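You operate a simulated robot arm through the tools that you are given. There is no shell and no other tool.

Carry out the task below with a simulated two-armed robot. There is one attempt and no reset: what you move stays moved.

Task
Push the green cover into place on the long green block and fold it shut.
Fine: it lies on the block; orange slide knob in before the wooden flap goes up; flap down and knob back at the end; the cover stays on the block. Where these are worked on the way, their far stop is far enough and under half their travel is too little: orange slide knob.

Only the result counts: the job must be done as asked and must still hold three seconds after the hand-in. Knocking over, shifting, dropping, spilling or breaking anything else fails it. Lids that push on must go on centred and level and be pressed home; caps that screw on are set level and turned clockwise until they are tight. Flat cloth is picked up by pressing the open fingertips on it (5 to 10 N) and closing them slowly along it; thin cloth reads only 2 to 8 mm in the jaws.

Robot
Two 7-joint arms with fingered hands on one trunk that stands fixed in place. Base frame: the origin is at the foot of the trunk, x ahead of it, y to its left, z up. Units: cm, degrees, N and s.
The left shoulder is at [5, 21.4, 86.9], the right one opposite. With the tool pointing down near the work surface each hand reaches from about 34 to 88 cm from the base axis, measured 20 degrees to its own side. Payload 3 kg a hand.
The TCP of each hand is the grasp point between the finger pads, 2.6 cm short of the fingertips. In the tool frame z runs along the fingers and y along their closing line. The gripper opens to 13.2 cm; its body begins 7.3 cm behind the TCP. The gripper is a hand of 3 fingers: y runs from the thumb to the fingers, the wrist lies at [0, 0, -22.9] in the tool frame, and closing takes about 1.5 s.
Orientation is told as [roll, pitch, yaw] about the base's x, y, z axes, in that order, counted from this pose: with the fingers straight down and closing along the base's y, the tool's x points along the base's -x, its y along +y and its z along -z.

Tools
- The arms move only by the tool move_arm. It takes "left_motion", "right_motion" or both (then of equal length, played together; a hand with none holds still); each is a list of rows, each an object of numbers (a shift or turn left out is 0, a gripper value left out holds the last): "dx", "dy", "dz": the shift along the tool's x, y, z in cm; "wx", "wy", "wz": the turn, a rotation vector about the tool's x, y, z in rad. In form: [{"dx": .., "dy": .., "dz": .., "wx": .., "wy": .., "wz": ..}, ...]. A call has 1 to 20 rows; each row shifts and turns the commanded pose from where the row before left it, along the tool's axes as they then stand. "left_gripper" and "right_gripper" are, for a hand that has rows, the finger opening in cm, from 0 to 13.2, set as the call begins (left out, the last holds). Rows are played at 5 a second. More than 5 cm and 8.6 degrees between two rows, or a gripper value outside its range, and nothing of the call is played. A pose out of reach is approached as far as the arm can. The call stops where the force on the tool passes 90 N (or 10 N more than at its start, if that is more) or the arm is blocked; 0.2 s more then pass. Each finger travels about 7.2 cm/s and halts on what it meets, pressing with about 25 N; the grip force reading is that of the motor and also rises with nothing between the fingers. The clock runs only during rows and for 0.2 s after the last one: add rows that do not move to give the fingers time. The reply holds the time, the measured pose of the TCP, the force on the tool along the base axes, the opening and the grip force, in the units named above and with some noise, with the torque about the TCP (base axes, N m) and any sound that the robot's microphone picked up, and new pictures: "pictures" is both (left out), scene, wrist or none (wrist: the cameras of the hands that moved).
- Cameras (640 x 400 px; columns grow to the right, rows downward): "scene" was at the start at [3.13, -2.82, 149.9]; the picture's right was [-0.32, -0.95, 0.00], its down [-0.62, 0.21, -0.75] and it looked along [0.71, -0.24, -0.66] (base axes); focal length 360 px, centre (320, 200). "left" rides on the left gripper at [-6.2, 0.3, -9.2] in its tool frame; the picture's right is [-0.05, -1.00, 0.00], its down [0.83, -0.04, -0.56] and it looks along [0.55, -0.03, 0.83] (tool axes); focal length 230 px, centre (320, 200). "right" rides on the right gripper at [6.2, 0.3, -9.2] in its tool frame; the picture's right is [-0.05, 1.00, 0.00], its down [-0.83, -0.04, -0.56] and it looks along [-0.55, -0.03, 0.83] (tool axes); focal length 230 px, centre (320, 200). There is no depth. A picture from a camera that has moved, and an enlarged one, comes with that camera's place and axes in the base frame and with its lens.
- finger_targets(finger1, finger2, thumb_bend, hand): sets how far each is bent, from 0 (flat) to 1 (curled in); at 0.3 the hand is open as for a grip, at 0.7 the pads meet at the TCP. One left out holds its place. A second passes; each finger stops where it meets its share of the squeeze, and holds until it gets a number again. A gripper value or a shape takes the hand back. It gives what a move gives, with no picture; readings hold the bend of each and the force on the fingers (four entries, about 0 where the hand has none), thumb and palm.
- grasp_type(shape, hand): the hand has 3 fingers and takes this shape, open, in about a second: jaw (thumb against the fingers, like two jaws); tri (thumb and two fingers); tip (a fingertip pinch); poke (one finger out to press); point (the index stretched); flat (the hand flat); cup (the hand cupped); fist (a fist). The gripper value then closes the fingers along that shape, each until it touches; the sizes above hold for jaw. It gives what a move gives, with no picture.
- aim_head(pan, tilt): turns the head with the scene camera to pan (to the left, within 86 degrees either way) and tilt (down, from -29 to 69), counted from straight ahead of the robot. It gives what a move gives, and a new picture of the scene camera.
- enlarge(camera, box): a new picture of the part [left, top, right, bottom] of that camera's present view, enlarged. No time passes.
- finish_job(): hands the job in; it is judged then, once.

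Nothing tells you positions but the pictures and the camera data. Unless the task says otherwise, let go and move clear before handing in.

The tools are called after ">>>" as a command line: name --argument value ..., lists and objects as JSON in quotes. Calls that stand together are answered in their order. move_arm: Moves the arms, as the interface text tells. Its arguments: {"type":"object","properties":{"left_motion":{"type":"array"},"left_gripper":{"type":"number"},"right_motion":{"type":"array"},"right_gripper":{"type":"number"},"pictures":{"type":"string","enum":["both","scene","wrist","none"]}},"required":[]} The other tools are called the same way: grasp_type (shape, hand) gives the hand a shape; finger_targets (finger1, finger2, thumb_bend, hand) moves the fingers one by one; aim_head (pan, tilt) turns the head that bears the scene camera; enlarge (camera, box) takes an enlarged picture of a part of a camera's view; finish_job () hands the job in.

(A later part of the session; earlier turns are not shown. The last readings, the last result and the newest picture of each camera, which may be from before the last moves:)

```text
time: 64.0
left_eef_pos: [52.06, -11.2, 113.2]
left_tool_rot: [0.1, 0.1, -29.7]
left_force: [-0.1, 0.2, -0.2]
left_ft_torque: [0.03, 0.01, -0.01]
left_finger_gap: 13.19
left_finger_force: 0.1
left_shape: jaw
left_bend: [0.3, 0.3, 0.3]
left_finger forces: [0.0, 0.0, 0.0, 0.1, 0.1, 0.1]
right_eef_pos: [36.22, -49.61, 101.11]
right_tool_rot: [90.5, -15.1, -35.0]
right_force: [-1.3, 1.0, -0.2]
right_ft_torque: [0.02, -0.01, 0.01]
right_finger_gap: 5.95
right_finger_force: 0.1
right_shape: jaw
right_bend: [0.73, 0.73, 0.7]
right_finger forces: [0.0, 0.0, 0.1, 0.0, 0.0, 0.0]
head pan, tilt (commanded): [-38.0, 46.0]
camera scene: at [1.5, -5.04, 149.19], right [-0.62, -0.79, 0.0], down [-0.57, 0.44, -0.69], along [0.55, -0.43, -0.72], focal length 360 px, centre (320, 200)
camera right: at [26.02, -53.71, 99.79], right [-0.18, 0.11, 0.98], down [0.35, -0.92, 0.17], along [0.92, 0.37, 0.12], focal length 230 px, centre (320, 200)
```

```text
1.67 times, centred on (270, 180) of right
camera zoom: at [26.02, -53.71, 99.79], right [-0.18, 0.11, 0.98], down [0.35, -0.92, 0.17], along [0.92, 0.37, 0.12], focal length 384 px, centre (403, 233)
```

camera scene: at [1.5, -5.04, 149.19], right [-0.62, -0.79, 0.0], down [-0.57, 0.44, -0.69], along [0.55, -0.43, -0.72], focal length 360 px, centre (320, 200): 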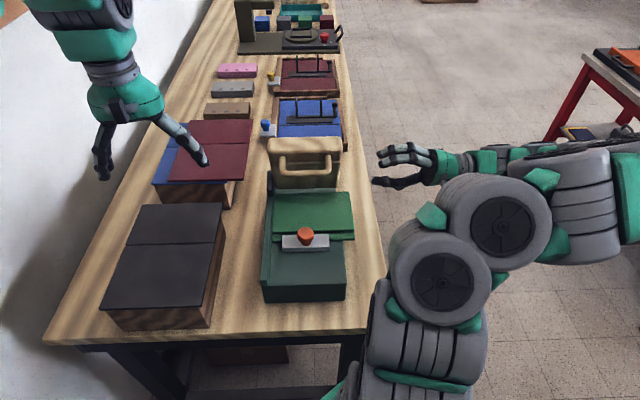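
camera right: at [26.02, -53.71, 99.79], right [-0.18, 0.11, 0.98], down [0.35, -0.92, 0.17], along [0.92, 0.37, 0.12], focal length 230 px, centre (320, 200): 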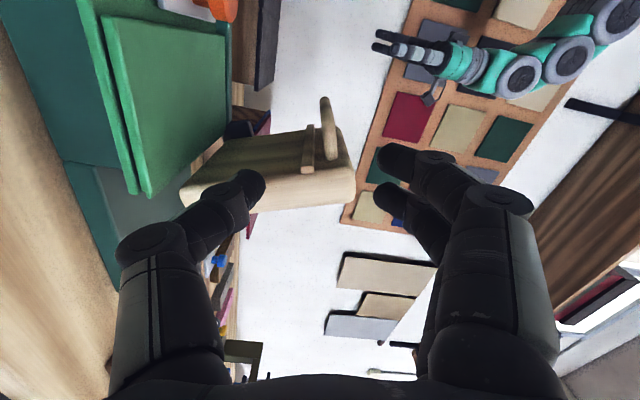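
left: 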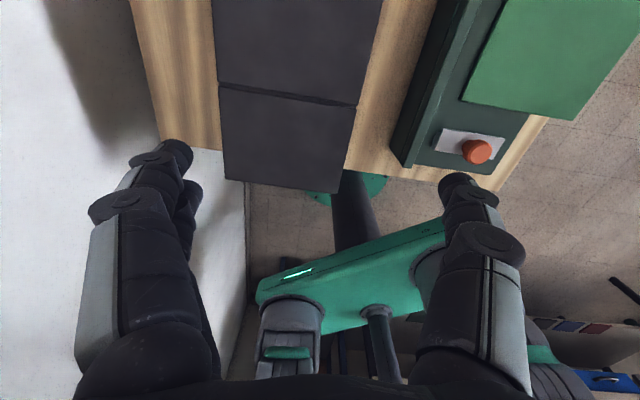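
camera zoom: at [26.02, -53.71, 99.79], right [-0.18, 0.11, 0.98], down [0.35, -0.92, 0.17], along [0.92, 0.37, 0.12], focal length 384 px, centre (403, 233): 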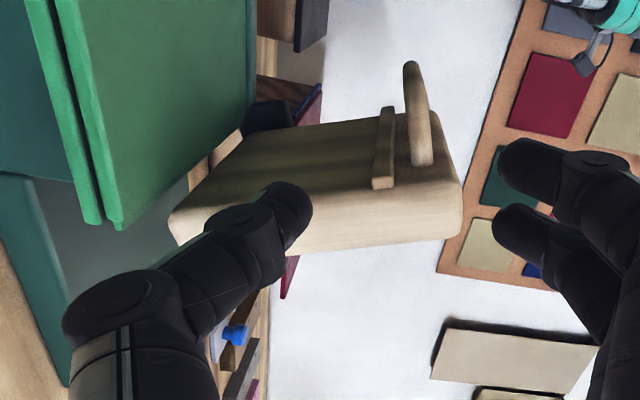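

The hand axis lines up with the bar to within about 0.6 cm. I'll shift outward slightly and slide left around the bar.

>>> move_arm --right_motion '[{"dy": 0.6}, {"dz": 3}, {"dz": 3}, {"dz": 2}, {"dz": 2}, {"dz": 1.7}, {}]' --pictures "both"

>>> enlarge --camera "right" --box '[140, 100, 480, 340]'

>>> enlarge --camera "scene" --box '[240, 100, 400, 260]'

```text
time: 65.6
left_eef_pos: [52.16, -11.19, 113.22]
left_tool_rot: [0.0, 0.0, -29.7]
left_force: [0.1, 0.2, -0.3]
left_ft_torque: [-0.03, 0.01, 0.0]
left_finger_gap: 13.19
left_finger_force: 0.1
left_shape: jaw
left_bend: [0.3, 0.3, 0.3]
left_finger forces: [0.0, 0.1, 0.0, 0.1, 0.0, 0.0]
right_eef_pos: [42.77, -39.96, 101.83]
right_tool_rot: [90.5, -15.0, -35.0]
right_force: [-0.5, 0.2, -0.4]
right_ft_torque: [-0.02, -0.01, -0.04]
right_finger_gap: 5.96
right_finger_force: 0.1
right_shape: jaw
right_bend: [0.73, 0.73, 0.7]
right_finger forces: [0.0, 0.0, 0.0, 0.0, 0.1, 0.0]
head pan, tilt (commanded): [-38.0, 46.0]
camera scene: at [1.5, -5.04, 149.19], right [-0.62, -0.79, 0.0], down [-0.57, 0.44, -0.69], along [0.55, -0.43, -0.72], focal length 360 px, centre (320, 200)
camera right: at [32.57, -44.02, 100.5], right [-0.18, 0.11, 0.98], down [0.35, -0.92, 0.17], along [0.92, 0.37, 0.12], focal length 230 px, centre (320, 200)
```

scene: 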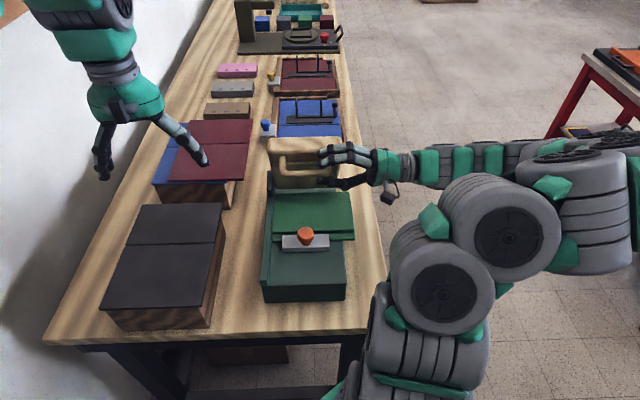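
right: 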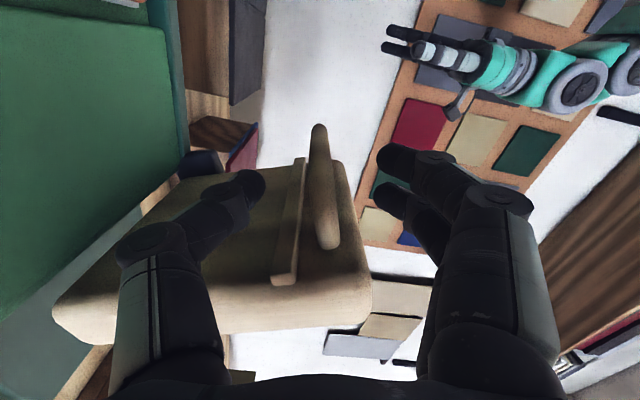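

```text
1.67 times, centred on (310, 220) of right
camera zoom: at [32.57, -44.02, 100.5], right [-0.18, 0.11, 0.98], down [0.35, -0.92, 0.17], along [0.92, 0.37, 0.12], focal length 384 px, centre (337, 167)
```

zoom: 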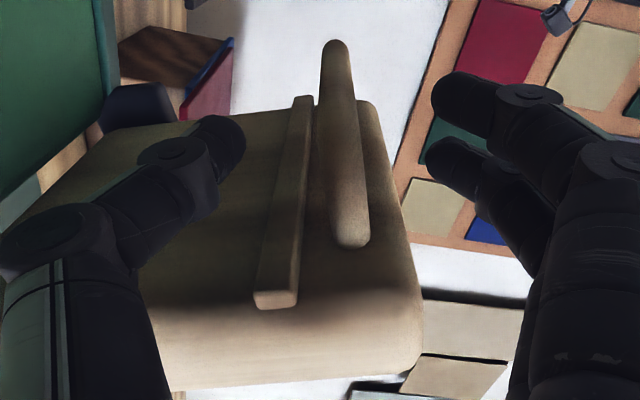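

```text
2.50 times, centred on (320, 180) of scene
camera zoom: at [1.5, -5.04, 149.19], right [-0.62, -0.79, 0.0], down [-0.57, 0.44, -0.69], along [0.55, -0.43, -0.72], focal length 899 px, centre (320, 250)
```

zoom: 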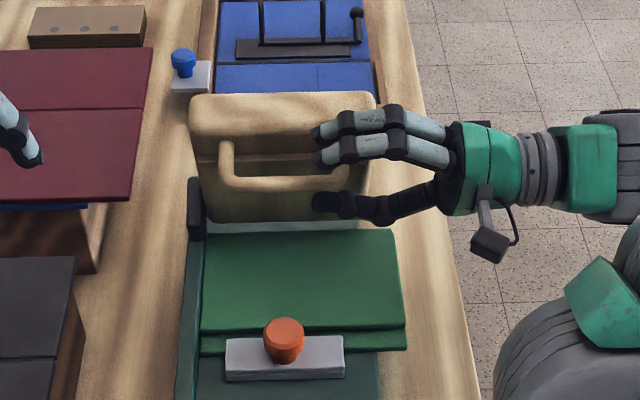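

>>> move_arm --right_motion '[{"dz": 1}, {"dz": 0.9}, {}]' --pictures "none"

>>> move_arm --right_motion '[{}, {}, {}, {}, {}, {}]' --right_gripper 0 --pictures "wrist"

>>> enlarge --camera "right" --box '[140, 100, 480, 340]'

```text
time: 66.4
left_eef_pos: [52.25, -11.1, 113.27]
left_tool_rot: [0.0, 0.0, -29.7]
left_force: [0.1, -0.5, -0.9]
left_ft_torque: [-0.03, 0.0, 0.03]
left_finger_gap: 13.18
left_finger_force: 0.1
left_shape: jaw
left_bend: [0.3, 0.3, 0.3]
left_finger forces: [0.1, 0.0, 0.2, 0.0, 0.1, 0.1]
right_eef_pos: [43.69, -38.3, 101.73]
right_tool_rot: [90.5, -15.1, -34.9]
right_force: [-1.1, 0.0, -0.7]
right_ft_torque: [-0.02, -0.02, 0.02]
right_finger_gap: 5.96
right_finger_force: 0.2
right_shape: jaw
right_bend: [0.73, 0.73, 0.7]
right_finger forces: [0.0, 0.0, 0.0, 0.0, 0.0, 0.0]
head pan, tilt (commanded): [-38.0, 46.0]
```

```text
time: 67.8
left_eef_pos: [52.2, -11.04, 113.26]
left_tool_rot: [0.1, 0.0, -29.8]
left_force: [0.7, 0.5, -0.2]
left_ft_torque: [0.02, 0.02, 0.03]
left_finger_gap: 13.2
left_finger_force: 0.1
left_shape: jaw
left_bend: [0.3, 0.3, 0.3]
left_finger forces: [0.0, 0.1, 0.0, 0.1, 0.0, 0.0]
right_eef_pos: [43.82, -38.36, 101.76]
right_tool_rot: [90.5, -15.0, -34.8]
right_force: [4.5, 1.2, -3.2]
right_ft_torque: [-0.01, 0.05, -0.05]
right_finger_gap: 0.0
right_finger_force: 25.0
right_shape: jaw
right_bend: [0.71, 0.64, 0.7]
right_finger forces: [11.7, 0.1, 0.0, 0.1, 21.9, 0.1]
head pan, tilt (commanded): [-38.0, 46.0]
camera right: at [33.67, -42.49, 100.51], right [-0.18, 0.11, 0.98], down [0.35, -0.92, 0.17], along [0.92, 0.37, 0.12], focal length 230 px, centre (320, 200)
```

right: 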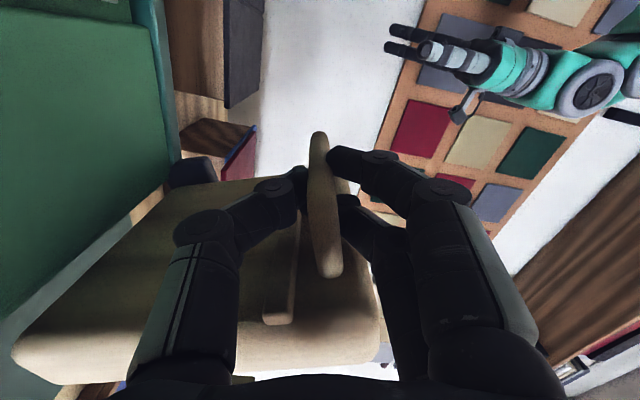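

```text
1.67 times, centred on (310, 220) of right
camera zoom: at [33.67, -42.49, 100.51], right [-0.18, 0.11, 0.98], down [0.35, -0.92, 0.17], along [0.92, 0.37, 0.12], focal length 384 px, centre (337, 167)
```

zoom: 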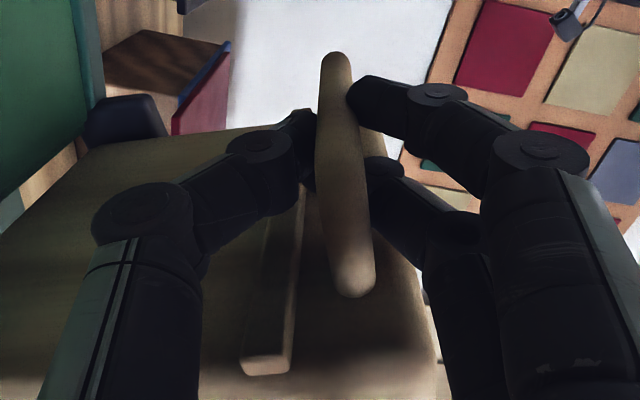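

One finger has passed behind the bar, so the hand is about 0.6 cm too near the flap. I'll open, shift toward the robot and re-grip centred.

>>> move_arm --right_motion '[{}, {}, {}, {}, {"dx": 0.3}, {"dx": 0.3}, {}]' --right_gripper 5 --pictures "none"

>>> move_arm --right_motion '[{}, {}, {}, {}, {}, {}, {}]' --right_gripper 0 --pictures "wrist"

```text
time: 69.4
left_eef_pos: [52.07, -11.14, 113.28]
left_tool_rot: [0.0, 0.0, -29.7]
left_force: [0.5, 1.4, 0.7]
left_ft_torque: [0.0, -0.01, 0.0]
left_finger_gap: 13.19
left_finger_force: 0.0
left_shape: jaw
left_bend: [0.3, 0.3, 0.3]
left_finger forces: [0.1, 0.1, 0.0, 0.0, 0.0, 0.0]
right_eef_pos: [43.28, -38.1, 101.65]
right_tool_rot: [90.4, -15.1, -34.9]
right_force: [-0.7, 0.3, 0.3]
right_ft_torque: [-0.01, -0.01, -0.01]
right_finger_gap: 4.94
right_finger_force: 0.0
right_shape: jaw
right_bend: [0.74, 0.73, 0.7]
right_finger forces: [0.0, 0.0, 0.1, 0.1, 0.0, 0.1]
head pan, tilt (commanded): [-38.0, 46.0]
```

```text
time: 71.0
left_eef_pos: [52.15, -11.09, 113.22]
left_tool_rot: [0.0, 0.1, -29.7]
left_force: [0.1, 0.7, 0.2]
left_ft_torque: [-0.03, -0.02, 0.01]
left_finger_gap: 13.2
left_finger_force: 0.0
left_shape: jaw
left_bend: [0.3, 0.3, 0.3]
left_finger forces: [0.0, 0.0, 0.0, 0.1, 0.0, 0.0]
right_eef_pos: [43.27, -37.98, 101.79]
right_tool_rot: [90.5, -15.0, -34.9]
right_force: [5.7, 2.5, -7.9]
right_ft_torque: [-0.12, 0.08, -0.05]
right_finger_gap: 0.0
right_finger_force: 24.9
right_shape: jaw
right_bend: [0.69, 0.7, 0.7]
right_finger forces: [10.1, 7.7, 0.0, 0.0, 24.0, 0.0]
head pan, tilt (commanded): [-38.0, 46.0]
camera right: at [33.21, -42.17, 100.34], right [-0.18, 0.11, 0.98], down [0.35, -0.92, 0.17], along [0.92, 0.37, 0.12], focal length 230 px, centre (320, 200)
```

right: 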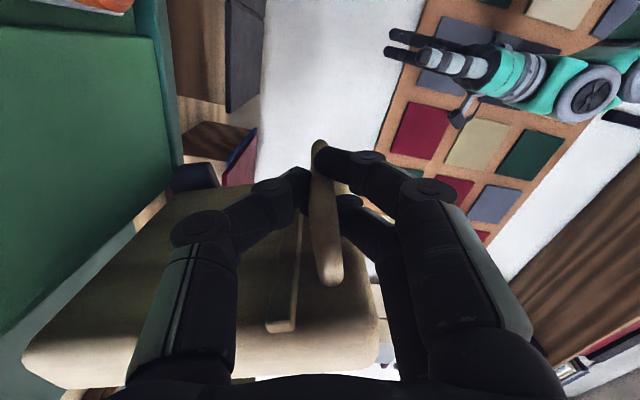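

Both fingers and the thumb now hold the bar. I'll rotate the flap back, first 18° to pass vertical.

>>> move_arm --right_motion '[{"dx": -0.81, "dy": 0.1, "wz": 0.05236}, {"dx": -0.81, "dy": 0.12, "wz": 0.05236}, {"dx": -0.81, "dy": 0.14, "wz": 0.05236}, {"dx": -0.81, "dy": 0.16, "wz": 0.05236}, {"dx": -0.81, "dy": 0.16, "wz": 0.05236}, {"dx": -0.81, "dy": 0.16, "wz": 0.05236}, {}]' --pictures "both"

>>> enlarge --camera "scene" --box '[240, 90, 400, 250]'

```text
time: 72.6
left_eef_pos: [52.17, -11.06, 113.25]
left_tool_rot: [0.0, -0.1, -29.7]
left_force: [0.4, 1.0, -0.6]
left_ft_torque: [0.01, 0.0, -0.02]
left_finger_gap: 13.21
left_finger_force: 0.1
left_shape: jaw
left_bend: [0.3, 0.3, 0.3]
left_finger forces: [0.1, 0.0, 0.1, 0.1, 0.0, 0.0]
right_eef_pos: [47.22, -40.73, 103.09]
right_tool_rot: [90.5, 3.0, -34.8]
right_force: [-0.7, -1.9, 0.9]
right_ft_torque: [0.03, 0.01, 0.03]
right_finger_gap: 0.0
right_finger_force: 25.3
right_shape: jaw
right_bend: [0.69, 0.7, 0.7]
right_finger forces: [12.4, 12.3, 0.0, 0.1, 19.9, 0.1]
head pan, tilt (commanded): [-38.0, 46.0]
camera scene: at [1.5, -5.04, 149.19], right [-0.62, -0.79, 0.0], down [-0.57, 0.44, -0.69], along [0.55, -0.43, -0.72], focal length 360 px, centre (320, 200)
camera right: at [36.98, -44.81, 103.73], right [0.08, -0.07, 0.99], down [0.36, -0.93, -0.09], along [0.93, 0.37, -0.05], focal length 230 px, centre (320, 200)
```

scene: 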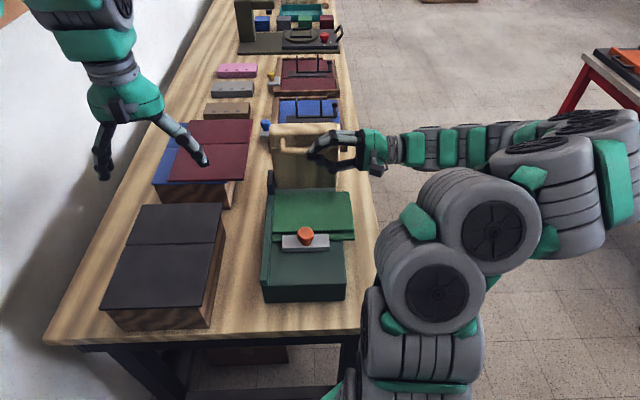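
right: 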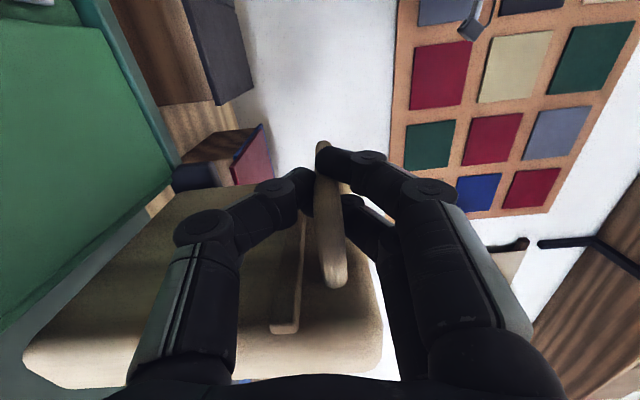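

```text
2.50 times, centred on (320, 170) of scene
camera zoom: at [1.5, -5.04, 149.19], right [-0.62, -0.79, 0.0], down [-0.57, 0.44, -0.69], along [0.55, -0.43, -0.72], focal length 899 px, centre (320, 275)
```

zoom: 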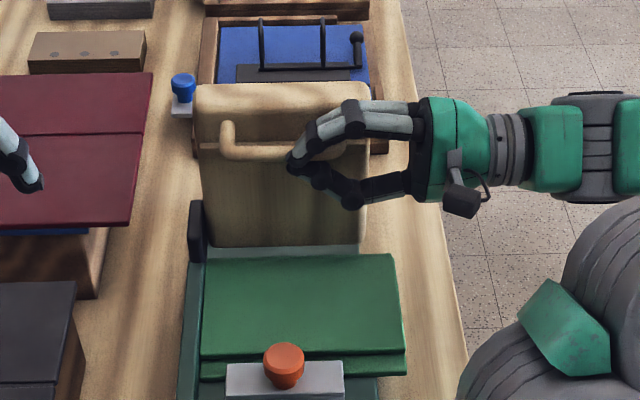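

The flap is back to 87° with almost no force. I'll continue lowering along the arc.

>>> move_arm --right_motion '[{"dx": -0.815, "dy": 0.185, "wz": 0.05236}, {"dx": -0.815, "dy": 0.185, "wz": 0.05236}, {"dx": -0.815, "dy": 0.185, "wz": 0.05236}, {"dx": -0.815, "dy": 0.185, "wz": 0.05236}, {"dx": -0.815, "dy": 0.185, "wz": 0.05236}, {"dx": -0.815, "dy": 0.185, "wz": 0.05236}, {"dx": -0.815, "dy": 0.185, "wz": 0.05236}, {"dx": -0.815, "dy": 0.185, "wz": 0.05236}, {}]' --pictures "scene"

```text
time: 74.6
left_eef_pos: [52.12, -11.03, 113.24]
left_tool_rot: [0.1, 0.1, -29.8]
left_force: [-0.3, 0.1, 1.1]
left_ft_torque: [0.01, 0.0, 0.01]
left_finger_gap: 13.23
left_finger_force: 0.1
left_shape: jaw
left_bend: [0.3, 0.3, 0.3]
left_finger forces: [0.0, 0.0, 0.1, 0.0, 0.0, 0.0]
right_eef_pos: [52.46, -44.53, 103.06]
right_tool_rot: [90.5, 27.0, -34.6]
right_force: [-3.6, -3.5, -10.5]
right_ft_torque: [-0.13, 0.13, 0.04]
right_finger_gap: 0.0
right_finger_force: 25.2
right_shape: jaw
right_bend: [0.7, 0.7, 0.71]
right_finger forces: [11.8, 15.7, 0.0, 0.0, 25.8, 0.0]
head pan, tilt (commanded): [-38.0, 46.0]
camera scene: at [1.51, -5.05, 149.19], right [-0.62, -0.79, 0.0], down [-0.57, 0.44, -0.69], along [0.55, -0.43, -0.72], focal length 360 px, centre (320, 200)
```

scene: 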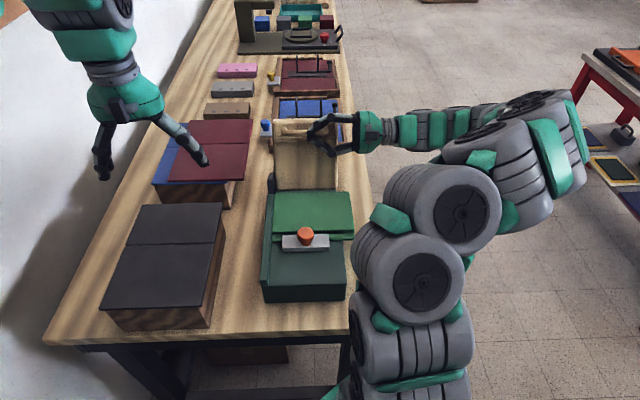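

>>> move_arm --right_motion '[{"dx": -0.815, "dy": 0.14, "dz": -0.02, "wz": 0.05236}, {"dx": -0.815, "dy": 0.14, "dz": -0.02, "wz": 0.05236}, {"dx": -0.815, "dy": 0.15, "dz": -0.02, "wz": 0.05236}, {"dx": -0.81, "dy": 0.16, "wz": 0.05236}, {"dx": -0.81, "dy": 0.16, "wz": 0.05236}, {"dx": -0.81, "dy": 0.17, "wz": 0.05236}, {"dx": -0.81, "dy": 0.17, "wz": 0.05236}, {"dx": -0.81, "dy": 0.17, "wz": 0.05236}, {}]' --pictures "scene"

```text
time: 76.6
left_eef_pos: [52.27, -11.23, 113.34]
left_tool_rot: [0.0, 0.0, -29.7]
left_force: [-0.2, 0.1, 0.2]
left_ft_torque: [0.02, 0.03, 0.02]
left_finger_gap: 13.19
left_finger_force: 0.0
left_shape: jaw
left_bend: [0.3, 0.3, 0.3]
left_finger forces: [0.1, 0.0, 0.1, 0.0, 0.1, 0.0]
right_eef_pos: [57.32, -47.84, 100.08]
right_tool_rot: [90.7, 51.0, -34.3]
right_force: [-8.3, -6.2, -8.6]
right_ft_torque: [-0.06, 0.09, 0.09]
right_finger_gap: 0.01
right_finger_force: 24.9
right_shape: jaw
right_bend: [0.7, 0.7, 0.71]
right_finger forces: [11.7, 18.3, 0.0, 0.1, 25.2, 0.1]
head pan, tilt (commanded): [-38.0, 46.0]
camera scene: at [1.5, -5.05, 149.19], right [-0.62, -0.79, 0.0], down [-0.57, 0.44, -0.69], along [0.55, -0.43, -0.72], focal length 360 px, centre (320, 200)
```

scene: 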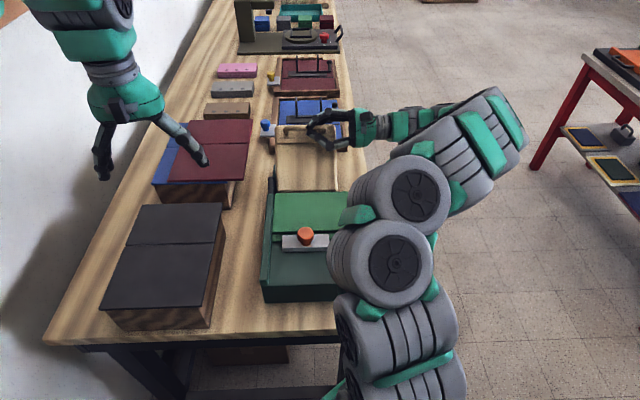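

>>> move_arm --right_motion '[{"dx": -0.81, "dy": 0.13, "dz": -0.04, "wz": 0.05236}, {"dx": -0.81, "dy": 0.13, "dz": -0.04, "wz": 0.05236}, {"dx": -0.81, "dy": 0.14, "dz": -0.04, "wz": 0.05236}, {"dx": -0.81, "dy": 0.15, "wz": 0.05236}, {"dx": -0.81, "dy": 0.16, "wz": 0.05236}, {"dx": -0.81, "dy": 0.17, "wz": 0.05236}, {"dx": -0.81, "dy": 0.17, "wz": 0.05236}, {"dx": -0.81, "dy": 0.17, "wz": 0.05236}, {}]' --pictures "scene"

```text
time: 78.6
left_eef_pos: [52.15, -11.17, 113.2]
left_tool_rot: [0.0, 0.1, -29.7]
left_force: [0.7, 0.4, -0.7]
left_ft_torque: [0.04, 0.0, -0.05]
left_finger_gap: 13.2
left_finger_force: 0.1
left_shape: jaw
left_bend: [0.3, 0.3, 0.3]
left_finger forces: [0.1, 0.0, 0.0, 0.0, 0.1, 0.0]
right_eef_pos: [60.76, -50.33, 95.11]
right_tool_rot: [91.9, 75.0, -33.0]
right_force: [-8.7, -5.2, -5.7]
right_ft_torque: [-0.01, 0.06, 0.11]
right_finger_gap: 0.0
right_finger_force: 24.7
right_shape: jaw
right_bend: [0.7, 0.7, 0.71]
right_finger forces: [12.0, 19.7, 0.0, 0.0, 23.8, 0.1]
head pan, tilt (commanded): [-38.0, 46.0]
camera scene: at [1.5, -5.05, 149.19], right [-0.62, -0.79, 0.0], down [-0.57, 0.44, -0.69], along [0.55, -0.43, -0.72], focal length 360 px, centre (320, 200)
```

scene: 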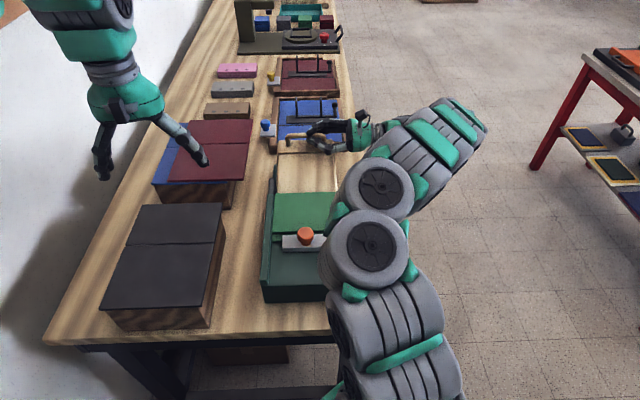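

>>> move_arm --right_motion '[{"dx": -0.81, "dy": 0.14, "dz": -0.05, "wz": 0.05236}, {"dx": -0.81, "dy": 0.14, "dz": -0.05, "wz": 0.05236}, {"dx": -0.81, "dy": 0.16, "wz": 0.05236}, {"dx": -0.81, "dy": 0.16, "wz": 0.05236}, {}]' --pictures "both"

>>> enlarge --camera "scene" --box '[240, 90, 400, 250]'

```text
time: 79.8
left_eef_pos: [52.11, -11.14, 113.3]
left_tool_rot: [0.0, 0.0, -29.6]
left_force: [0.0, -0.3, 0.0]
left_ft_torque: [0.02, -0.02, -0.01]
left_finger_gap: 13.21
left_finger_force: 0.0
left_shape: jaw
left_bend: [0.3, 0.3, 0.3]
left_finger forces: [0.0, 0.1, 0.0, 0.0, 0.1, 0.0]
right_eef_pos: [61.77, -50.99, 91.95]
right_tool_rot: [99.5, 86.9, -25.3]
right_force: [-9.7, 4.5, -5.2]
right_ft_torque: [0.04, 0.06, 0.19]
right_finger_gap: 0.01
right_finger_force: 24.9
right_shape: jaw
right_bend: [0.7, 0.7, 0.71]
right_finger forces: [11.9, 20.2, 0.0, 0.0, 26.2, 0.0]
head pan, tilt (commanded): [-38.0, 46.0]
camera scene: at [1.49, -5.04, 149.19], right [-0.62, -0.79, 0.0], down [-0.57, 0.44, -0.69], along [0.55, -0.43, -0.72], focal length 360 px, centre (320, 200)
camera right: at [56.49, -58.64, 98.15], right [0.82, -0.57, 0.0], down [-0.31, -0.45, -0.84], along [0.48, 0.69, -0.55], focal length 230 px, centre (320, 200)
```

scene: 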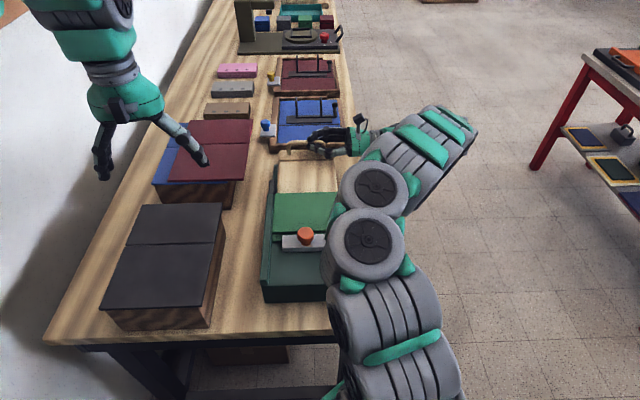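
right: 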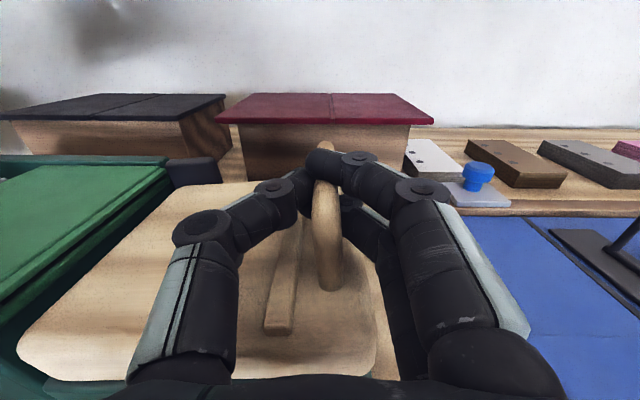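

```text
2.50 times, centred on (320, 170) of scene
camera zoom: at [1.49, -5.04, 149.19], right [-0.62, -0.79, 0.0], down [-0.57, 0.44, -0.69], along [0.55, -0.43, -0.72], focal length 899 px, centre (320, 275)
```

zoom: 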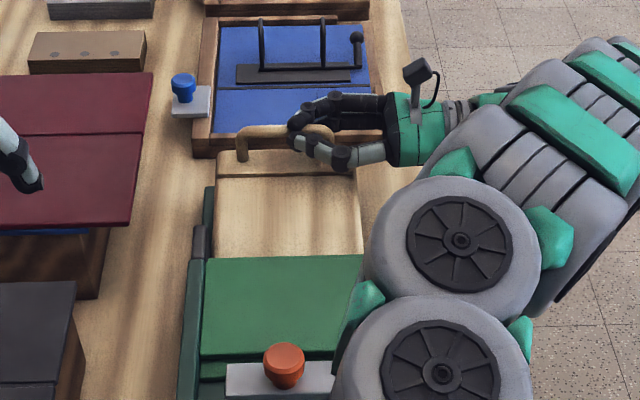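

>>> move_arm --right_motion '[{"dx": -0.5, "dy": 0.08, "wz": 0.03}, {"dx": -0.4, "dy": 0.05, "wz": 0.02}, {}]' --pictures "none"

```text
time: 80.6
left_eef_pos: [52.21, -11.09, 113.3]
left_tool_rot: [0.0, 0.0, -29.6]
left_force: [-1.3, -0.1, 1.3]
left_ft_torque: [0.0, -0.04, -0.02]
left_finger_gap: 13.19
left_finger_force: 0.0
left_shape: jaw
left_bend: [0.3, 0.3, 0.3]
left_finger forces: [0.0, 0.0, 0.0, 0.0, 0.1, 0.1]
right_eef_pos: [61.79, -51.11, 91.09]
right_tool_rot: [158.4, 89.5, 33.5]
right_force: [-3.7, 0.3, -2.8]
right_ft_torque: [0.02, 0.04, 0.1]
right_finger_gap: 0.01
right_finger_force: 24.7
right_shape: jaw
right_bend: [0.7, 0.7, 0.71]
right_finger forces: [12.2, 20.1, 0.1, 0.1, 21.7, 0.0]
head pan, tilt (commanded): [-38.0, 46.0]
```

>>> move_arm --right_motion '[{"dx": -0.2, "dy": 0.02, "wz": 0.008}, {"dx": -0.15}, {}]' --pictures "wrist"

```text
time: 81.4
left_eef_pos: [52.14, -11.19, 113.26]
left_tool_rot: [0.1, 0.0, -29.6]
left_force: [-0.5, -0.1, -0.3]
left_ft_torque: [0.02, 0.01, -0.01]
left_finger_gap: 13.2
left_finger_force: 0.1
left_shape: jaw
left_bend: [0.3, 0.3, 0.3]
left_finger forces: [0.0, 0.0, 0.1, 0.0, 0.0, 0.1]
right_eef_pos: [61.85, -51.04, 90.69]
right_tool_rot: [-152.2, 89.4, 83.0]
right_force: [-1.6, -1.3, -0.9]
right_ft_torque: [0.07, 0.0, 0.11]
right_finger_gap: 0.0
right_finger_force: 24.6
right_shape: jaw
right_bend: [0.7, 0.7, 0.71]
right_finger forces: [13.1, 19.6, 0.0, 0.1, 20.8, 0.0]
head pan, tilt (commanded): [-38.0, 46.0]
camera right: at [56.92, -58.95, 96.86], right [0.82, -0.57, -0.06], down [-0.35, -0.42, -0.84], along [0.45, 0.7, -0.55], focal length 230 px, centre (320, 200)
```

right: 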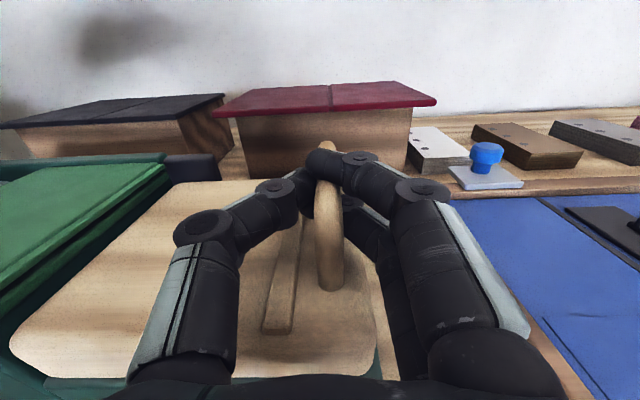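

>>> move_arm --right_motion '[{"dx": -0.15}, {"dx": -0.15}, {}]' --pictures "none"

```text
time: 82.2
left_eef_pos: [52.11, -11.18, 113.33]
left_tool_rot: [0.0, 0.0, -29.7]
left_force: [0.4, 0.3, 0.3]
left_ft_torque: [0.02, -0.01, -0.02]
left_finger_gap: 13.19
left_finger_force: 0.0
left_shape: jaw
left_bend: [0.3, 0.3, 0.3]
left_finger forces: [0.0, 0.0, 0.0, 0.0, 0.0, 0.1]
right_eef_pos: [61.81, -51.14, 90.66]
right_tool_rot: [-171.8, 89.2, 63.4]
right_force: [-1.9, -2.3, 32.5]
right_ft_torque: [0.33, -0.3, 0.07]
right_finger_gap: 0.0
right_finger_force: 25.0
right_shape: jaw
right_bend: [0.7, 0.7, 0.71]
right_finger forces: [34.4, 0.0, 0.0, 0.1, 20.4, 0.1]
head pan, tilt (commanded): [-38.0, 46.0]
```

The flap is down (32 N firm contact). I'll relieve, open, and lift the hand off the handle.

>>> move_arm --right_motion '[{"dx": 0.3}, {}]' --pictures "none"

>>> move_arm --right_motion '[{}, {}, {}, {}, {}]' --right_gripper 6 --pictures "wrist"

```text
time: 82.8
left_eef_pos: [52.22, -11.07, 113.24]
left_tool_rot: [0.1, 0.1, -29.7]
left_force: [-1.0, -0.2, -0.2]
left_ft_torque: [-0.02, 0.01, 0.03]
left_finger_gap: 13.19
left_finger_force: 0.1
left_shape: jaw
left_bend: [0.3, 0.3, 0.3]
left_finger forces: [0.1, 0.0, 0.0, 0.0, 0.0, 0.0]
right_eef_pos: [61.84, -51.08, 90.67]
right_tool_rot: [-144.3, 89.5, 91.0]
right_force: [-2.3, -3.7, 12.4]
right_ft_torque: [0.16, -0.14, 0.07]
right_finger_gap: 0.01
right_finger_force: 24.9
right_shape: jaw
right_bend: [0.7, 0.7, 0.71]
right_finger forces: [20.5, 15.1, 0.1, 0.1, 20.1, 0.0]
head pan, tilt (commanded): [-38.0, 46.0]
```

```text
time: 84.0
left_eef_pos: [52.13, -11.1, 113.31]
left_tool_rot: [0.0, -0.1, -29.7]
left_force: [0.0, 0.2, 0.1]
left_ft_torque: [0.02, 0.06, 0.01]
left_finger_gap: 13.2
left_finger_force: 0.0
left_shape: jaw
left_bend: [0.3, 0.3, 0.3]
left_finger forces: [0.0, 0.1, 0.1, 0.0, 0.1, 0.0]
right_eef_pos: [61.94, -51.11, 90.72]
right_tool_rot: [-149.5, 89.4, 85.6]
right_force: [0.1, 0.1, -0.1]
right_ft_torque: [0.01, 0.02, 0.01]
right_finger_gap: 5.96
right_finger_force: 0.1
right_shape: jaw
right_bend: [0.73, 0.73, 0.7]
right_finger forces: [0.1, 0.0, 0.1, 0.1, 0.0, 0.0]
head pan, tilt (commanded): [-38.0, 46.0]
camera right: at [56.92, -58.9, 96.85], right [0.82, -0.57, -0.06], down [-0.35, -0.42, -0.84], along [0.45, 0.7, -0.55], focal length 230 px, centre (320, 200)
```

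right: 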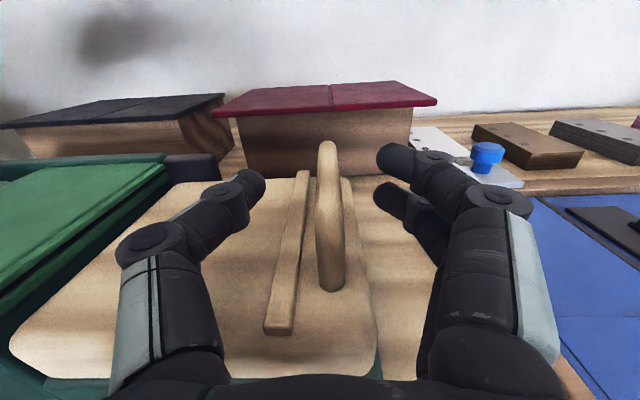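

>>> move_arm --right_motion '[{"dx": 2}, {"dx": 4}, {"dx": 4}, {"dx": 4}, {"dx": 4}, {"wy": -0.131}, {"wy": -0.131}, {"wy": -0.131}, {"wy": -0.131}, {"wy": -0.131}, {"wy": -0.131}, {"wy": -0.131}, {"wy": -0.131}, {"wy": -0.131}, {"wy": -0.131}, {"wy": -0.131}, {"wy": -0.13}, {}]' --pictures "both"

>>> enlarge --camera "scene" --box '[240, 120, 400, 310]'

```text
time: 87.8
left_eef_pos: [52.17, -11.15, 113.26]
left_tool_rot: [-0.1, 0.1, -29.7]
left_force: [0.0, 0.3, 0.5]
left_ft_torque: [-0.01, 0.01, 0.0]
left_finger_gap: 13.19
left_finger_force: 0.0
left_shape: jaw
left_bend: [0.3, 0.3, 0.3]
left_finger forces: [0.0, 0.0, 0.0, 0.1, 0.1, 0.0]
right_eef_pos: [61.95, -51.31, 108.75]
right_tool_rot: [-0.3, 0.5, -124.8]
right_force: [0.5, 0.2, 0.5]
right_ft_torque: [0.0, 0.03, -0.01]
right_finger_gap: 5.97
right_finger_force: 0.0
right_shape: jaw
right_bend: [0.73, 0.73, 0.7]
right_finger forces: [0.1, 0.0, 0.0, 0.0, 0.1, 0.0]
head pan, tilt (commanded): [-38.0, 46.0]
camera scene: at [1.5, -5.04, 149.19], right [-0.62, -0.79, 0.0], down [-0.57, 0.44, -0.69], along [0.55, -0.43, -0.72], focal length 360 px, centre (320, 200)
camera right: at [65.67, -46.54, 118.06], right [0.79, -0.61, 0.0], down [-0.51, -0.66, 0.55], along [-0.34, -0.43, -0.84], focal length 230 px, centre (320, 200)
```

scene: 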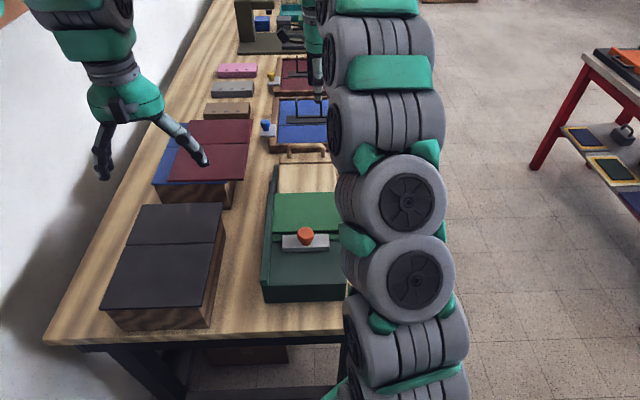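
right: 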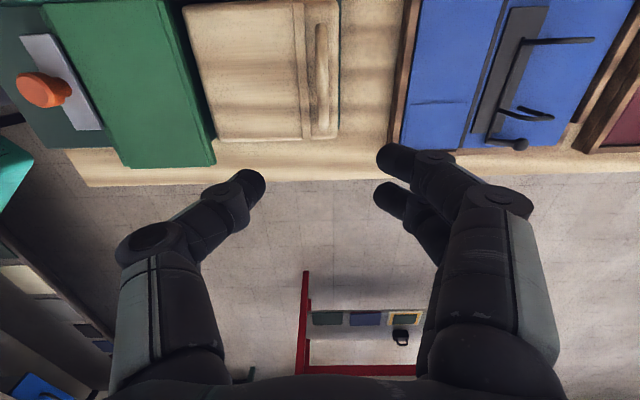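

```text
2.11 times, centred on (320, 215) of scene
camera zoom: at [1.5, -5.04, 149.19], right [-0.62, -0.79, 0.0], down [-0.57, 0.44, -0.69], along [0.55, -0.43, -0.72], focal length 757 px, centre (320, 168)
```

zoom: 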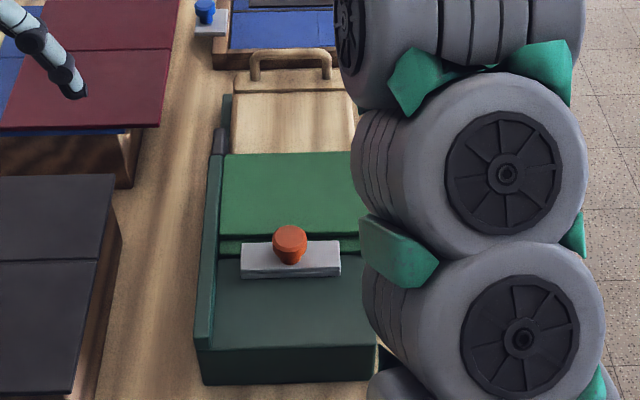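

The flap is down and the cover stays folded on the block. I'll turn the hand back and go above the folded panel to press it fully shut.

>>> move_arm --right_motion '[{"wz": -0.131}, {"wz": -0.131}, {"wz": -0.131}, {"wz": -0.131}, {"wz": -0.131}, {"wz": -0.131}, {"wz": -0.131}, {"wz": -0.131}, {"wz": -0.131}, {"wz": -0.131}, {"wz": -0.131}, {"wz": -0.131}, {"dx": 3.8, "dy": 0.33}, {"dx": 3.8, "dy": 0.33}, {"dx": 3.8, "dy": 0.33}, {"dx": 3.8, "dy": 0.33}, {"dx": 3.8, "dy": 0.33}, {"dx": 3.7, "dy": 0.33}, {}]' --right_gripper 0 --pictures "both"

>>> enlarge --camera "scene" --box '[240, 120, 400, 310]'

```text
time: 91.8
left_eef_pos: [52.08, -11.15, 113.24]
left_tool_rot: [0.0, 0.0, -29.7]
left_force: [-0.2, 0.2, -0.5]
left_ft_torque: [-0.01, 0.01, -0.02]
left_finger_gap: 13.18
left_finger_force: 0.0
left_shape: jaw
left_bend: [0.3, 0.3, 0.3]
left_finger forces: [0.0, 0.0, 0.1, 0.0, 0.0, 0.1]
right_eef_pos: [44.22, -36.68, 108.62]
right_tool_rot: [0.4, 0.4, -34.7]
right_force: [0.0, 0.6, -0.2]
right_ft_torque: [0.01, -0.02, 0.0]
right_finger_gap: 0.01
right_finger_force: 25.4
right_shape: jaw
right_bend: [0.63, 0.64, 0.66]
right_finger forces: [0.0, 0.1, 0.1, 0.0, 0.0, 0.0]
head pan, tilt (commanded): [-38.0, 46.0]
camera scene: at [1.5, -5.04, 149.19], right [-0.62, -0.79, 0.0], down [-0.57, 0.44, -0.69], along [0.55, -0.43, -0.72], focal length 360 px, centre (320, 200)
camera right: at [39.36, -33.05, 118.05], right [0.61, 0.79, 0.01], down [0.66, -0.51, 0.55], along [0.44, -0.33, -0.83], focal length 230 px, centre (320, 200)
```

scene: 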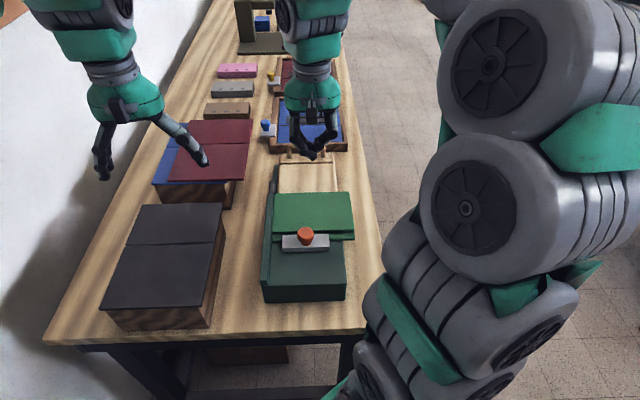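
right: 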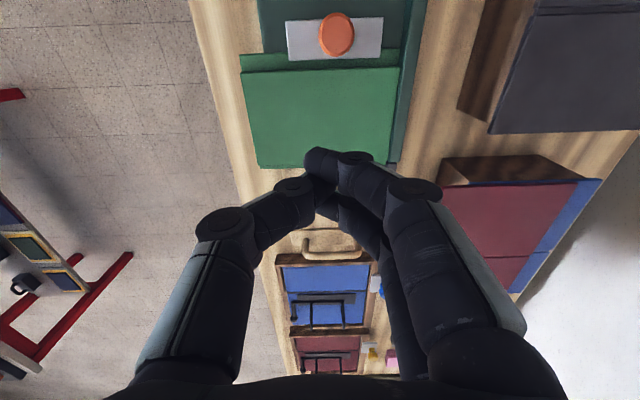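

```text
2.11 times, centred on (320, 215) of scene
camera zoom: at [1.5, -5.04, 149.19], right [-0.62, -0.79, 0.0], down [-0.57, 0.44, -0.69], along [0.55, -0.43, -0.72], focal length 757 px, centre (320, 168)
```

zoom: 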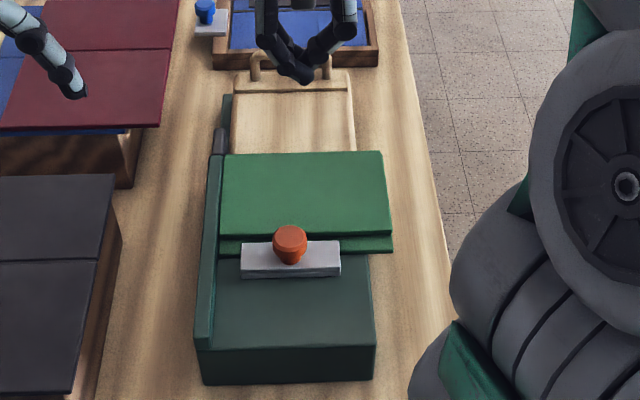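

I'll descend above the folded panel's free half and press gently.

>>> move_arm --right_motion '[{"dz": 4, "dx": 1.2}, {"dz": 4}, {"dz": 4}, {"dz": 3}, {"dz": 0.8}, {}]' --pictures "none"

>>> move_arm --right_motion '[{"dz": 0.3}, {"dz": 0.3}, {"dz": 0.3}, {}]' --pictures "both"

>>> enlarge --camera "scene" --box '[250, 170, 370, 270]'

```text
time: 93.2
left_eef_pos: [52.17, -11.2, 113.24]
left_tool_rot: [0.0, 0.0, -29.8]
left_force: [0.0, 0.5, 0.2]
left_ft_torque: [-0.03, 0.02, 0.03]
left_finger_gap: 13.2
left_finger_force: 0.0
left_shape: jaw
left_bend: [0.3, 0.3, 0.3]
left_finger forces: [0.0, 0.0, 0.0, 0.0, 0.1, 0.0]
right_eef_pos: [43.35, -35.96, 93.09]
right_tool_rot: [0.4, 0.3, -34.7]
right_force: [0.0, 0.6, 0.7]
right_ft_torque: [0.03, 0.02, -0.02]
right_finger_gap: 0.01
right_finger_force: 25.0
right_shape: jaw
right_bend: [0.63, 0.64, 0.66]
right_finger forces: [0.0, 0.0, 0.1, 0.0, 0.1, 0.0]
head pan, tilt (commanded): [-38.0, 46.0]
```

```text
time: 94.2
left_eef_pos: [52.19, -11.09, 113.3]
left_tool_rot: [0.1, 0.0, -29.7]
left_force: [-1.1, 0.7, 0.3]
left_ft_torque: [0.0, -0.01, -0.02]
left_finger_gap: 13.18
left_finger_force: 0.0
left_shape: jaw
left_bend: [0.3, 0.3, 0.3]
left_finger forces: [0.0, 0.0, 0.1, 0.1, 0.0, 0.1]
right_eef_pos: [43.36, -35.92, 92.12]
right_tool_rot: [0.5, 0.3, -34.7]
right_force: [0.2, -0.3, -0.2]
right_ft_torque: [-0.02, -0.01, 0.02]
right_finger_gap: 0.01
right_finger_force: 25.2
right_shape: jaw
right_bend: [0.63, 0.64, 0.66]
right_finger forces: [0.1, 0.1, 0.1, 0.0, 0.1, 0.0]
head pan, tilt (commanded): [-38.0, 46.0]
camera scene: at [1.51, -5.04, 149.19], right [-0.62, -0.79, 0.0], down [-0.57, 0.44, -0.69], along [0.55, -0.43, -0.72], focal length 360 px, centre (320, 200)
camera right: at [38.5, -32.26, 101.49], right [0.61, 0.79, 0.01], down [0.66, -0.51, 0.55], along [0.44, -0.33, -0.83], focal length 230 px, centre (320, 200)
```

scene: 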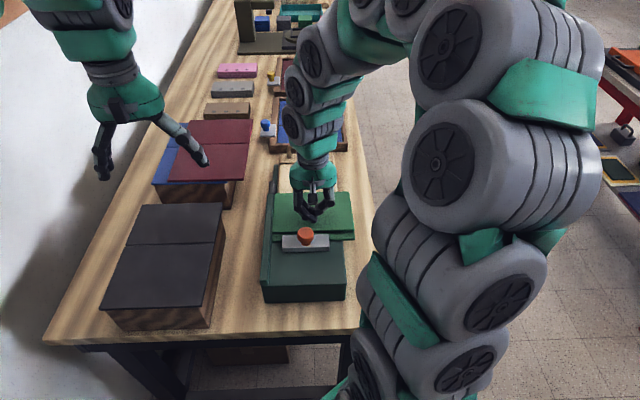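
right: 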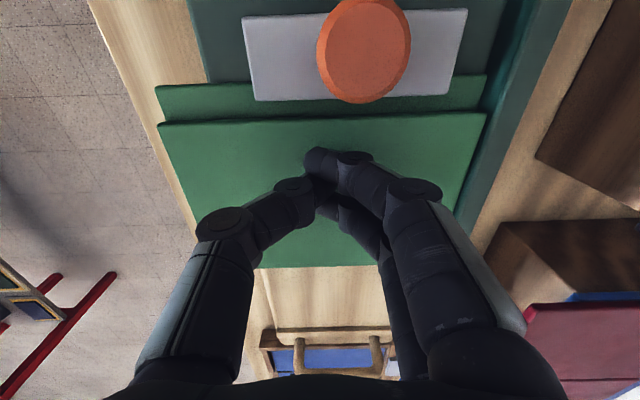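

```text
4.00 times, centred on (310, 220) of scene
camera zoom: at [1.51, -5.04, 149.19], right [-0.62, -0.79, 0.0], down [-0.57, 0.44, -0.69], along [0.55, -0.43, -0.72], focal length 1439 px, centre (360, 120)
```

zoom: 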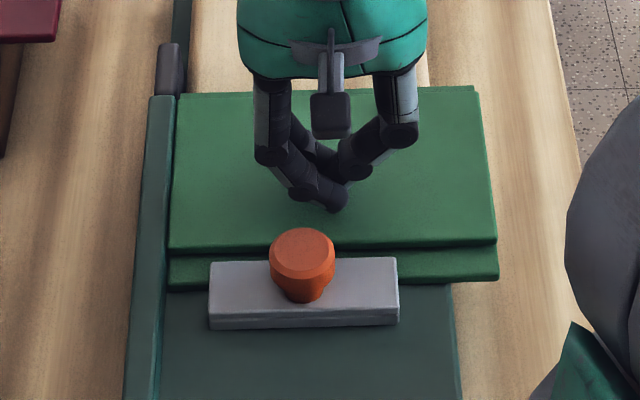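

>>> move_arm --right_motion '[{"dz": 0.25}, {"dz": 0.25}, {"dz": 0.25}, {"dz": 0.25}, {}]' --pictures "none"

```text
time: 95.4
left_eef_pos: [52.16, -11.11, 113.33]
left_tool_rot: [0.0, 0.1, -29.7]
left_force: [-0.8, -0.9, -0.2]
left_ft_torque: [0.0, 0.0, 0.01]
left_finger_gap: 13.17
left_finger_force: 0.1
left_shape: jaw
left_bend: [0.3, 0.3, 0.3]
left_finger forces: [0.0, 0.0, 0.1, 0.0, 0.1, 0.1]
right_eef_pos: [43.38, -35.92, 91.32]
right_tool_rot: [0.6, 0.3, -34.7]
right_force: [-2.8, -0.6, 28.8]
right_ft_torque: [-0.17, -0.09, 0.03]
right_finger_gap: 0.0
right_finger_force: 25.1
right_shape: jaw
right_bend: [0.64, 0.66, 0.67]
right_finger forces: [0.0, 0.0, 0.1, 0.0, 38.9, 0.0]
head pan, tilt (commanded): [-38.0, 46.0]
```

Pressed at 29 N with firm support. I'll lift off and look at the fold.

>>> move_arm --right_motion '[{"dz": -0.5}, {"dz": -3}, {"dz": -4}, {"dz": -4}, {"dz": -3}, {}]' --pictures "both"

>>> enlarge --camera "scene" --box '[250, 170, 370, 270]'

>>> enlarge --camera "right" --box '[200, 0, 440, 180]'

```text
time: 96.8
left_eef_pos: [52.19, -11.07, 113.29]
left_tool_rot: [0.0, -0.1, -29.7]
left_force: [0.4, 0.3, 0.1]
left_ft_torque: [0.0, -0.04, 0.01]
left_finger_gap: 13.2
left_finger_force: 0.0
left_shape: jaw
left_bend: [0.3, 0.3, 0.3]
left_finger forces: [0.0, 0.0, 0.0, 0.1, 0.1, 0.0]
right_eef_pos: [43.3, -35.97, 105.75]
right_tool_rot: [0.4, 0.4, -34.7]
right_force: [-0.4, 0.7, 0.2]
right_ft_torque: [0.03, 0.01, -0.02]
right_finger_gap: 0.01
right_finger_force: 24.8
right_shape: jaw
right_bend: [0.64, 0.65, 0.67]
right_finger forces: [0.0, 0.0, 0.1, 0.0, 0.1, 0.1]
head pan, tilt (commanded): [-38.0, 46.0]
camera scene: at [1.51, -5.04, 149.19], right [-0.62, -0.79, 0.0], down [-0.57, 0.44, -0.69], along [0.55, -0.43, -0.72], focal length 360 px, centre (320, 200)
camera right: at [38.51, -32.34, 115.0], right [0.61, 0.79, 0.01], down [0.66, -0.51, 0.55], along [0.44, -0.33, -0.83], focal length 230 px, centre (320, 200)
```

scene: 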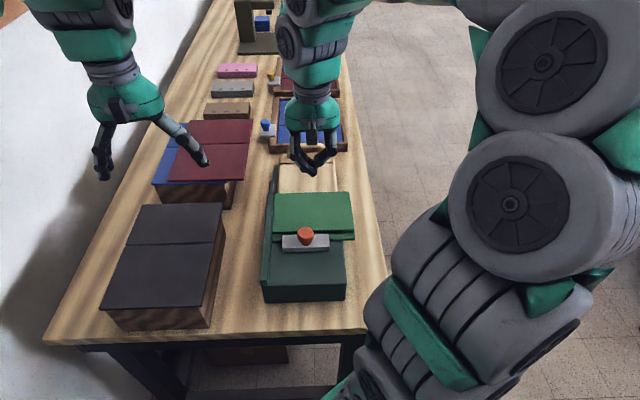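
right: 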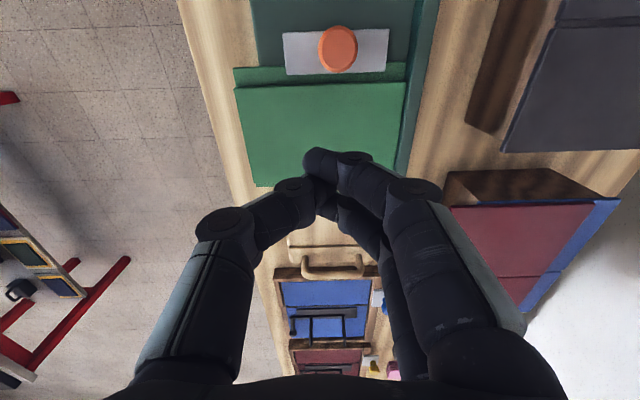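

```text
4.00 times, centred on (310, 220) of scene
camera zoom: at [1.51, -5.04, 149.19], right [-0.62, -0.79, 0.0], down [-0.57, 0.44, -0.69], along [0.55, -0.43, -0.72], focal length 1439 px, centre (360, 120)
```

zoom: 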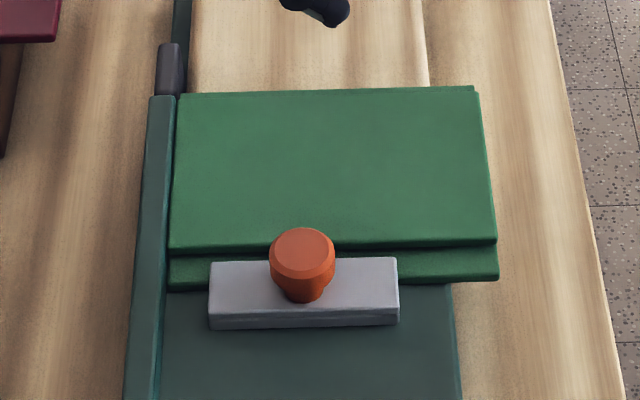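

```text
2.22 times, centred on (320, 90) of right
camera zoom: at [38.51, -32.34, 115.0], right [0.61, 0.79, 0.01], down [0.66, -0.51, 0.55], along [0.44, -0.33, -0.83], focal length 511 px, centre (320, 444)
```

zoom: 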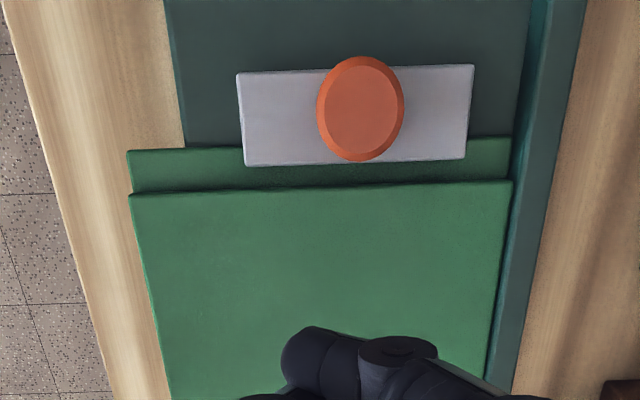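

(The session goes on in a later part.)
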